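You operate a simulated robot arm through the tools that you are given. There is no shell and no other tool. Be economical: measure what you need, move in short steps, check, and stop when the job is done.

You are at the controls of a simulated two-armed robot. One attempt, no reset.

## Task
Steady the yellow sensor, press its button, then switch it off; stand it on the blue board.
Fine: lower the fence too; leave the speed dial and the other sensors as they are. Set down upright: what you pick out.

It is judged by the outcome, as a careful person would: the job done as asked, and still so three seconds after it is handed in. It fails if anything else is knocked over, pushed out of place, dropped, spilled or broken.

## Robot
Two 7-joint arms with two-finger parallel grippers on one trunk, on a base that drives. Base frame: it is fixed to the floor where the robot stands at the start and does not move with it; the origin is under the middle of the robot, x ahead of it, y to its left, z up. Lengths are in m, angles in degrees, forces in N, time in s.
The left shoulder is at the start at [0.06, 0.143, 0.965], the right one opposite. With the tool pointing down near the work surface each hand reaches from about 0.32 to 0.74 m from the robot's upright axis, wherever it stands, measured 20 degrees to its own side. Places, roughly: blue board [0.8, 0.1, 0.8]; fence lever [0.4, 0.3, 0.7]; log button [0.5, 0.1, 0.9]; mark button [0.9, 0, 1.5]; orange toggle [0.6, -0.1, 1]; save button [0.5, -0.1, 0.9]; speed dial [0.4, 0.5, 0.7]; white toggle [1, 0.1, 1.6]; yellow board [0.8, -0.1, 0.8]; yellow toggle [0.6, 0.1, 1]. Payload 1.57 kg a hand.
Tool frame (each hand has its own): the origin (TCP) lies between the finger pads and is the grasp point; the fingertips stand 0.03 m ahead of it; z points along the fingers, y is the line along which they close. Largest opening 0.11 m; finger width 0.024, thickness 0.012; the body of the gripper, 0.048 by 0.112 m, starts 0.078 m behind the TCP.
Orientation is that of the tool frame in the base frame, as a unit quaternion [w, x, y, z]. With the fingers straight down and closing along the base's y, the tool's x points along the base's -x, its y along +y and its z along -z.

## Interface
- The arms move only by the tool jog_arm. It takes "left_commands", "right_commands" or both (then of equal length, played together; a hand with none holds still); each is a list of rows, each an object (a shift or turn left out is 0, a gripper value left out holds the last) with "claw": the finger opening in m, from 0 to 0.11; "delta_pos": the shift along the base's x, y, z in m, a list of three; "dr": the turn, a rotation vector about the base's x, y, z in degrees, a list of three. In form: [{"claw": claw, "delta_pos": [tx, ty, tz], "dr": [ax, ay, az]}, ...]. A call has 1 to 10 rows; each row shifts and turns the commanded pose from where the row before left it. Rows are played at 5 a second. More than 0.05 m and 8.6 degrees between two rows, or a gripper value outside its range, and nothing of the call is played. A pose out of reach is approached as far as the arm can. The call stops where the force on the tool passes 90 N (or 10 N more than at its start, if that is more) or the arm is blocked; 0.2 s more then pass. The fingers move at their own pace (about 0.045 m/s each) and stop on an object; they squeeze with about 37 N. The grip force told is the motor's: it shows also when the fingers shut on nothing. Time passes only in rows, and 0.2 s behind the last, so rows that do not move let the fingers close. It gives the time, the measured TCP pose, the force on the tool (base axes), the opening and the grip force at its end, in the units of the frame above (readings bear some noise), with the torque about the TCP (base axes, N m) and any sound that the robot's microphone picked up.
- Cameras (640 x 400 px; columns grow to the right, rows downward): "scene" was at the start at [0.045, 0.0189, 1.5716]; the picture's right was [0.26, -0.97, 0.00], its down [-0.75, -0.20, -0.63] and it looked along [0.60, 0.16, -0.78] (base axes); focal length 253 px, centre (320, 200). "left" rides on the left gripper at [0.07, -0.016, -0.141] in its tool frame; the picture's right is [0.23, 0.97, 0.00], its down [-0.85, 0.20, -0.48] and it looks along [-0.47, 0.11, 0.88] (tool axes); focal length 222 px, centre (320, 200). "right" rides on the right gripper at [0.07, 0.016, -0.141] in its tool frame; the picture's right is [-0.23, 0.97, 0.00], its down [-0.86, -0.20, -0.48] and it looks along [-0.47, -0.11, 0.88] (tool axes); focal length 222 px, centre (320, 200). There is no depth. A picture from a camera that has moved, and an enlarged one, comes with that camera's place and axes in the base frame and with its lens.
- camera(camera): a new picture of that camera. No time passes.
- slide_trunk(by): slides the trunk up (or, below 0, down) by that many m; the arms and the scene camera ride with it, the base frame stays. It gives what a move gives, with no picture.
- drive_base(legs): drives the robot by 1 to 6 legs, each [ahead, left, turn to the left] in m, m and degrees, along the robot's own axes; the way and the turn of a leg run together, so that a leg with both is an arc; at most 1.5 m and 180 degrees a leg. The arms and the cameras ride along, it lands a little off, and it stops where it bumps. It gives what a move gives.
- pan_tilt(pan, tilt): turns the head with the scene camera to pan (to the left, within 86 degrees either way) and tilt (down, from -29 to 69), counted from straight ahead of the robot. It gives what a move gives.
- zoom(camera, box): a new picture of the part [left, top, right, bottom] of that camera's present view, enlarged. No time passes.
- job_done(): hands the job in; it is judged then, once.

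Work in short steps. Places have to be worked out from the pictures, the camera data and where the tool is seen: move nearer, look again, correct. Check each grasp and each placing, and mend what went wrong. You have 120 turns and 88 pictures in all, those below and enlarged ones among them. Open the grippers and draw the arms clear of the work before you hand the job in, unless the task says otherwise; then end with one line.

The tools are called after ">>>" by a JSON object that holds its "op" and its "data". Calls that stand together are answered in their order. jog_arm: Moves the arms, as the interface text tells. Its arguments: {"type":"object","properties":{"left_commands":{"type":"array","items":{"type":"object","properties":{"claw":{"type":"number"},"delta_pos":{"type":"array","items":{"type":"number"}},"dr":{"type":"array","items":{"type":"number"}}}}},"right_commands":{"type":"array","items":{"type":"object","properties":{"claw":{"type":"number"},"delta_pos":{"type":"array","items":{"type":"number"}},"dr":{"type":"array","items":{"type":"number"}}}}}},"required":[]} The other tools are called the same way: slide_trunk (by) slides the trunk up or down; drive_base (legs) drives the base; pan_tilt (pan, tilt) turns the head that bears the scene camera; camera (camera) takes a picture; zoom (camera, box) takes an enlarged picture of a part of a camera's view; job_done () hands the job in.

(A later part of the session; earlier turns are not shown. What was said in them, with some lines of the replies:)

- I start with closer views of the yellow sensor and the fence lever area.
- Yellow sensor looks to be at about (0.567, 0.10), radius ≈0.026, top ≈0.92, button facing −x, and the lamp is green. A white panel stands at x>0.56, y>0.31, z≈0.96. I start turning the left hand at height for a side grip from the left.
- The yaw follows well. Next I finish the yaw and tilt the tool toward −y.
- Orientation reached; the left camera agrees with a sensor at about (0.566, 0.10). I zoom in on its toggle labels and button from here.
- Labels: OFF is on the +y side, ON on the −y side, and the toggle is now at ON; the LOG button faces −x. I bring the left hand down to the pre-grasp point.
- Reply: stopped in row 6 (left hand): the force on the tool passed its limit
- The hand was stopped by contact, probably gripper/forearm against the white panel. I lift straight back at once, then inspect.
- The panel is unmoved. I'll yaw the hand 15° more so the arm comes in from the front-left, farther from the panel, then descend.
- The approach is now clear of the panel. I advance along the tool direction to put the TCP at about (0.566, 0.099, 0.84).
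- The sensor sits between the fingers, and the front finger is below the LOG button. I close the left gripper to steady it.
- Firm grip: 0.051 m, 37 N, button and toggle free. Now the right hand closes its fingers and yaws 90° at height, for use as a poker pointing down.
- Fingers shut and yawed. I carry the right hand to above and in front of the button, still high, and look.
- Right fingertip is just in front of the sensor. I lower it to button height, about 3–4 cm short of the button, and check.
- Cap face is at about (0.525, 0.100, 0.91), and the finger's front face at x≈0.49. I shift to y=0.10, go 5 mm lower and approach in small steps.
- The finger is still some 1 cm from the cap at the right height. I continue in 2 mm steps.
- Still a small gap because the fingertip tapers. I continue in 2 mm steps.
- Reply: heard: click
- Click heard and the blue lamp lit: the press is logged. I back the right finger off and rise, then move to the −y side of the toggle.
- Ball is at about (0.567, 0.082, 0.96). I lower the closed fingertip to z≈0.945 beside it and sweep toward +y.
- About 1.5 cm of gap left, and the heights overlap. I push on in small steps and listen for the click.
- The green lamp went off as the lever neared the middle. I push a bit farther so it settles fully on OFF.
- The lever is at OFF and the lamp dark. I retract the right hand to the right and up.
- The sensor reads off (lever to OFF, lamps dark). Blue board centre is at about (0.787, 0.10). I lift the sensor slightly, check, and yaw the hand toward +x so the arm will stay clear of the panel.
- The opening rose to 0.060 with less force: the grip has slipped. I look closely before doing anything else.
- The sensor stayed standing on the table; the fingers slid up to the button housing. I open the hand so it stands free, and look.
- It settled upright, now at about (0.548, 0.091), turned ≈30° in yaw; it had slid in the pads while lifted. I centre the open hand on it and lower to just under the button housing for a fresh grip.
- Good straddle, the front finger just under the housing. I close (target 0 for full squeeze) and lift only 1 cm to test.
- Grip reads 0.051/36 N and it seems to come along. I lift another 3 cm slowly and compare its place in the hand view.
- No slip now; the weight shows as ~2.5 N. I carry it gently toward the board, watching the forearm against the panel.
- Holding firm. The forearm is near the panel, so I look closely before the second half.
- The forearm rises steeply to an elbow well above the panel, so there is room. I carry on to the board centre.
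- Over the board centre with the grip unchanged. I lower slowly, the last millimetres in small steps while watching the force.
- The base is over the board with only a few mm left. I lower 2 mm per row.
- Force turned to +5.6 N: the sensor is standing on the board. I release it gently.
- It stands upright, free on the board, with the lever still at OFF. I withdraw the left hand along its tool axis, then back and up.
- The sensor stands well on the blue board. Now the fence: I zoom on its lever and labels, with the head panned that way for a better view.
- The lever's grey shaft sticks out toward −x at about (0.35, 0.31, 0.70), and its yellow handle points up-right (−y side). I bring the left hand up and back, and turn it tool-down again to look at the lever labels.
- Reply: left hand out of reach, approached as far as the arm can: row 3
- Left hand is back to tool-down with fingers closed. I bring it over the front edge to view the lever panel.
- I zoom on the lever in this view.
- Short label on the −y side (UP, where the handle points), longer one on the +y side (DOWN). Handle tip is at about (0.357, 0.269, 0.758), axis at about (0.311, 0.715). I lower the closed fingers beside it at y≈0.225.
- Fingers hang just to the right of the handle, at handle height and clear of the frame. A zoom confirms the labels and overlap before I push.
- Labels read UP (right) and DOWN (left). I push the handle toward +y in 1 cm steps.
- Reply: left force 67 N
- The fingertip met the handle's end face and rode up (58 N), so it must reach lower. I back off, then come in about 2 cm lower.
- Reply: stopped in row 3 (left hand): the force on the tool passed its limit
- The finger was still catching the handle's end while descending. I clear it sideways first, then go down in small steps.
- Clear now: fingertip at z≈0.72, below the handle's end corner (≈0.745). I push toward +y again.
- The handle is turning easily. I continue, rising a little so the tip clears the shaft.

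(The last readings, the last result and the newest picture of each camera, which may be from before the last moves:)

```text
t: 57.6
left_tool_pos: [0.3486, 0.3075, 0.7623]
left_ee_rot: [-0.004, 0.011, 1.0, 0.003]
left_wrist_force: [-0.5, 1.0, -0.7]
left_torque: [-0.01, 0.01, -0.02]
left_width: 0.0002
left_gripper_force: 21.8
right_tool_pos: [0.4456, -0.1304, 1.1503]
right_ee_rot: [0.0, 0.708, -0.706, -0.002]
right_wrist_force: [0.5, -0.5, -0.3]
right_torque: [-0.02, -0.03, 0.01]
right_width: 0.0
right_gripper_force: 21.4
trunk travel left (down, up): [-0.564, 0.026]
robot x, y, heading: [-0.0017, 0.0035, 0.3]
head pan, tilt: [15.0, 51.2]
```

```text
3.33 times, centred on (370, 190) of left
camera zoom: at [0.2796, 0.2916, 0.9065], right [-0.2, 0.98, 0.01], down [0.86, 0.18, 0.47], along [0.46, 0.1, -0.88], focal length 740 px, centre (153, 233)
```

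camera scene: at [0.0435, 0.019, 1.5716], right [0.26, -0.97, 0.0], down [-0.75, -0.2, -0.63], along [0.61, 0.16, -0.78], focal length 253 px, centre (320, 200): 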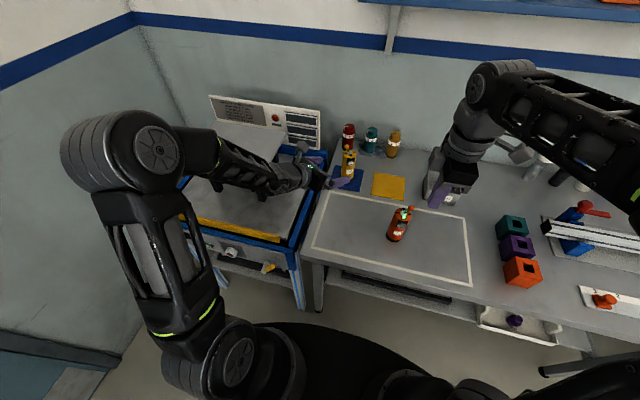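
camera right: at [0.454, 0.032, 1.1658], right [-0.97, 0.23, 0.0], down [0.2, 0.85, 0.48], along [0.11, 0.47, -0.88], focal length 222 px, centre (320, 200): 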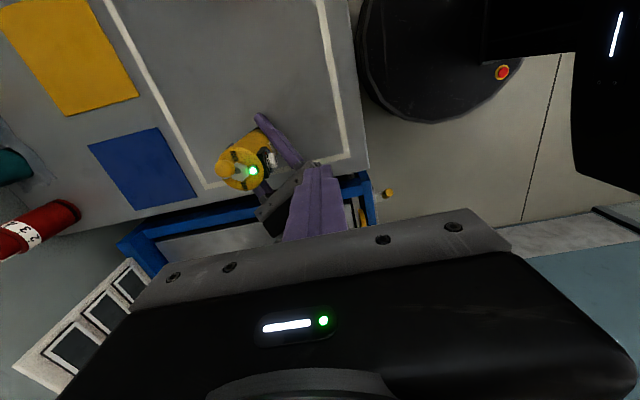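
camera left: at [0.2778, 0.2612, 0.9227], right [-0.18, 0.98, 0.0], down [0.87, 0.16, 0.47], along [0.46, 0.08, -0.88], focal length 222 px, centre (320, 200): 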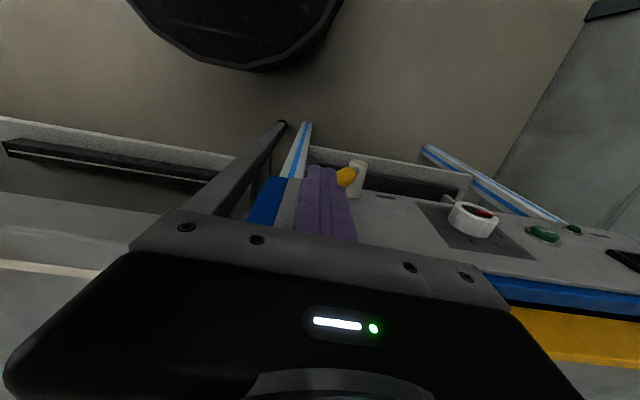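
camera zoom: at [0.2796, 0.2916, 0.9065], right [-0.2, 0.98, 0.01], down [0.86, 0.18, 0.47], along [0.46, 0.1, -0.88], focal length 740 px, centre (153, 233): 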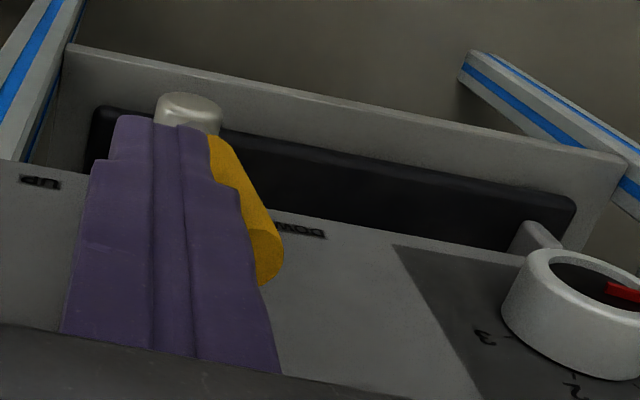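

The handle is past vertical toward DOWN. I push a little more in small steps until it meets its stop.

>>> {"op": "jog_arm", "data": {"left_commands": [{"delta_pos": [0, 0.006, 0]}, {"delta_pos": [0, 0.006, 0]}, {"delta_pos": [0, 0.005, 0]}]}}

>>> {"op": "zoom", "data": {"camera": "left", "box": [290, 130, 450, 250]}}

>>> {"op": "zoom", "data": {"camera": "scene", "box": [150, 180, 330, 300]}}

```text
t: 58.4
left_tool_pos: [0.3473, 0.3251, 0.7614]
left_ee_rot: [-0.004, 0.01, 1.0, 0.003]
left_wrist_force: [0.2, 0.1, -0.1]
left_torque: [-0.01, -0.01, 0.0]
left_width: 0.0001
left_gripper_force: 21.3
right_tool_pos: [0.4465, -0.1317, 1.1497]
right_ee_rot: [-0.001, 0.708, -0.706, 0.0]
right_wrist_force: [-0.7, -0.6, 0.6]
right_torque: [0.0, 0.02, -0.02]
right_width: 0.0
right_gripper_force: 20.9
trunk travel left (down, up): [-0.564, 0.026]
robot x, y, heading: [-0.0013, 0.0034, 0.3]
head pan, tilt: [15.0, 51.2]
```

```text
3.33 times, centred on (370, 190) of left
camera zoom: at [0.2779, 0.309, 0.9057], right [-0.2, 0.98, 0.01], down [0.86, 0.18, 0.47], along [0.46, 0.1, -0.88], focal length 740 px, centre (153, 233)
```

zoom: 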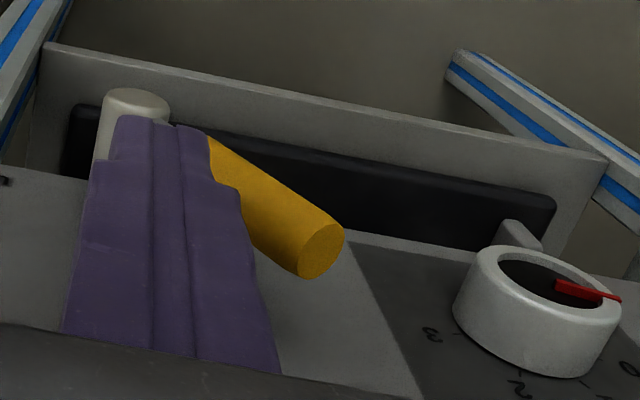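

```text
3.33 times, centred on (240, 240) of scene
camera zoom: at [0.0451, 0.0204, 1.5716], right [0.26, -0.96, 0.0], down [-0.75, -0.2, -0.63], along [0.6, 0.16, -0.78], focal length 842 px, centre (587, 67)
```

zoom: 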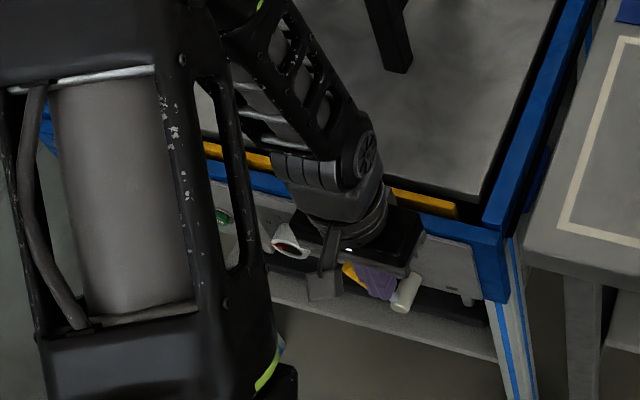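

The handle has flipped to the DOWN side and hangs free of the finger. I raise the hand clear and check the fence.

>>> {"op": "jog_arm", "data": {"left_commands": [{"delta_pos": [0, -0.012, 0]}, {"delta_pos": [-0.003, -0.01, 0.03]}, {"delta_pos": [0, 0, 0.045]}, {"delta_pos": [0, 0, 0.045]}, {"delta_pos": [0, 0, 0.045]}, {"delta_pos": [0.01, 0, 0.045]}, {"delta_pos": [0.03, -0.01, 0.04]}, {"delta_pos": [0.03, -0.01, 0.04]}, {"delta_pos": [0.03, -0.01, 0.04], "claw": 0.11}, {"delta_pos": [0.03, -0.02, 0.03]}]}}

>>> {"op": "camera", "data": {"camera": "scene"}}

>>> {"op": "zoom", "data": {"camera": "scene", "box": [150, 180, 330, 300]}}

```text
refused: row 7 steps farther than a row can; nothing moved
```

```text
21 pictures are left
camera scene: at [0.0451, 0.0204, 1.5716], right [0.26, -0.96, 0.0], down [-0.75, -0.2, -0.63], along [0.6, 0.16, -0.78], focal length 253 px, centre (320, 200)
```

scene: 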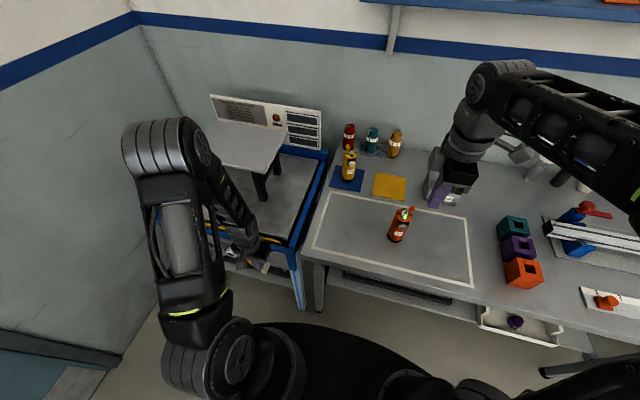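

```text
3.33 times, centred on (240, 240) of scene
camera zoom: at [0.0451, 0.0204, 1.5716], right [0.26, -0.96, 0.0], down [-0.75, -0.2, -0.63], along [0.6, 0.16, -0.78], focal length 842 px, centre (587, 67)
```

zoom: 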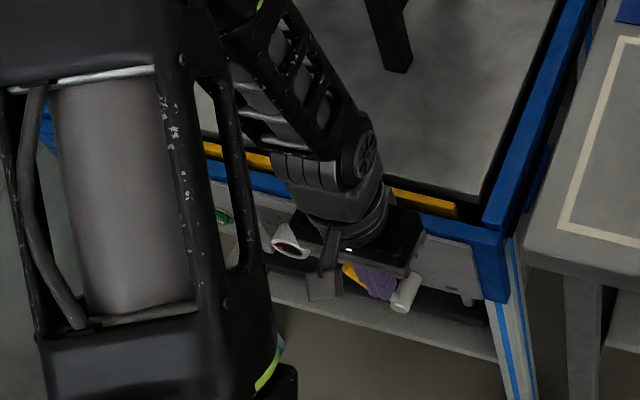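

One row was too long and nothing moved; I resend it with shorter steps.

>>> {"op": "jog_arm", "data": {"left_commands": [{"delta_pos": [0, -0.012, 0]}, {"delta_pos": [-0.003, -0.01, 0.03]}, {"delta_pos": [0, 0, 0.045]}, {"delta_pos": [0, 0, 0.045]}, {"delta_pos": [0, 0, 0.045]}, {"delta_pos": [0.01, 0, 0.045]}, {"delta_pos": [0.025, -0.01, 0.035]}, {"delta_pos": [0.025, -0.01, 0.035]}, {"delta_pos": [0.025, -0.01, 0.035], "claw": 0.11}, {"delta_pos": [0.025, -0.02, 0.03]}]}}

>>> {"op": "camera", "data": {"camera": "scene"}}

>>> {"op": "zoom", "data": {"camera": "scene", "box": [150, 180, 330, 300]}}

```text
t: 60.6
left_tool_pos: [0.455, 0.2504, 1.1099]
left_ee_rot: [-0.004, 0.011, 1.0, 0.002]
left_wrist_force: [0.0, 0.3, -0.4]
left_torque: [0.0, 0.03, 0.04]
left_width: 0.0494
left_gripper_force: 0.1
right_tool_pos: [0.4455, -0.1312, 1.1492]
right_ee_rot: [-0.001, 0.709, -0.706, 0.0]
right_wrist_force: [0.3, -1.1, -0.1]
right_torque: [0.02, 0.03, -0.01]
right_width: 0.0
right_gripper_force: 21.3
trunk travel left (down, up): [-0.564, 0.026]
robot x, y, heading: [-0.0022, 0.0021, 0.2]
head pan, tilt: [15.0, 51.2]
```

```text
19 pictures are left
camera scene: at [0.0458, 0.0195, 1.5716], right [0.26, -0.96, 0.0], down [-0.75, -0.2, -0.63], along [0.6, 0.16, -0.78], focal length 253 px, centre (320, 200)
```

scene: 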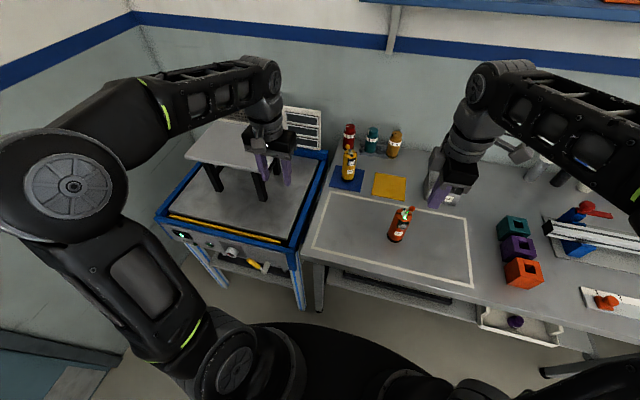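

```text
3.33 times, centred on (240, 240) of scene
camera zoom: at [0.0458, 0.0195, 1.5716], right [0.26, -0.96, 0.0], down [-0.75, -0.2, -0.63], along [0.6, 0.16, -0.78], focal length 842 px, centre (587, 67)
```

zoom: 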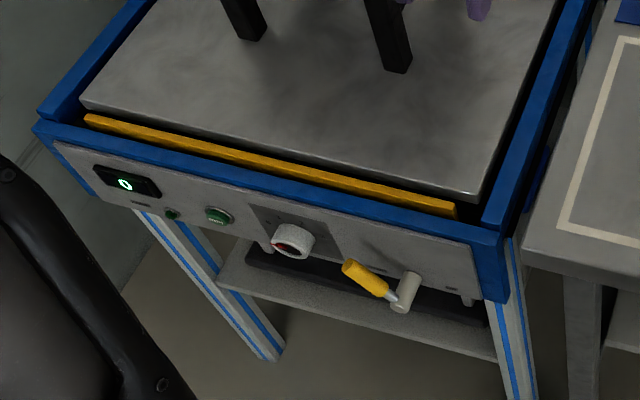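

The fence is lowered, the lever is at DOWN and the dial unchanged. I open both grippers and take a final look at the sensor.

>>> {"op": "jog_arm", "data": {"right_commands": [{"claw": 0.11, "delta_pos": [-0.01, -0.03, 0.0]}, {}, {}, {}, {}, {}], "left_commands": [{"claw": 0.11}, {}, {}, {}, {}, {}]}}

>>> {"op": "zoom", "data": {"camera": "scene", "box": [300, 110, 440, 250]}}

>>> {"op": "zoom", "data": {"camera": "scene", "box": [320, 130, 380, 190]}}

```text
t: 62.0
left_tool_pos: [0.4549, 0.2507, 1.11]
left_ee_rot: [-0.003, 0.011, 1.0, 0.002]
left_wrist_force: [-0.1, -0.4, 0.3]
left_torque: [0.02, 0.01, -0.02]
left_width: 0.1102
left_gripper_force: 0.1
right_tool_pos: [0.4371, -0.1598, 1.15]
right_ee_rot: [-0.001, 0.708, -0.706, -0.001]
right_wrist_force: [-0.1, -0.8, -0.1]
right_torque: [0.0, -0.04, 0.0]
right_width: 0.1101
right_gripper_force: 0.0
trunk travel left (down, up): [-0.564, 0.026]
robot x, y, heading: [-0.0025, -0.001, 0.0]
head pan, tilt: [15.0, 51.2]
```

```text
2.86 times, centred on (370, 180) of scene
camera zoom: at [0.0452, 0.0204, 1.5716], right [0.26, -0.96, 0.0], down [-0.75, -0.2, -0.63], along [0.6, 0.16, -0.78], focal length 722 px, centre (177, 257)
```

zoom: 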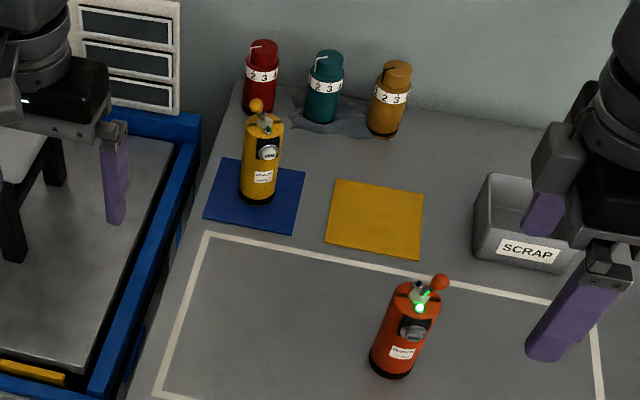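

```text
6.67 times, centred on (350, 160) of scene
camera zoom: at [0.0452, 0.0204, 1.5716], right [0.26, -0.96, 0.0], down [-0.75, -0.2, -0.63], along [0.6, 0.16, -0.78], focal length 1684 px, centre (120, 467)
```

zoom: 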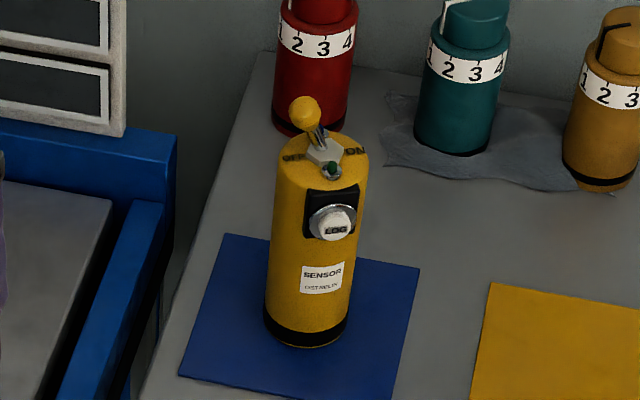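

The yellow sensor stands upright and switched off on the blue board, the fence is down, and the orange sensor and dial are as they were. Both hands are open and clear, so I hand in.

>>> {"op": "job_done", "data": {}}

```text
The job is handed in.
```

I held the yellow sensor steady, pressed its LOG button once (it clicked and the blue lamp lit), switched it off and stood it upright on the blue board. On the first lift it slipped in the grip and dropped about 4 cm back onto the table, landing upright. The left arm also bumped the white panel once, with no visible shift. The fence is lowered, and the speed dial and other sensors are as they were.
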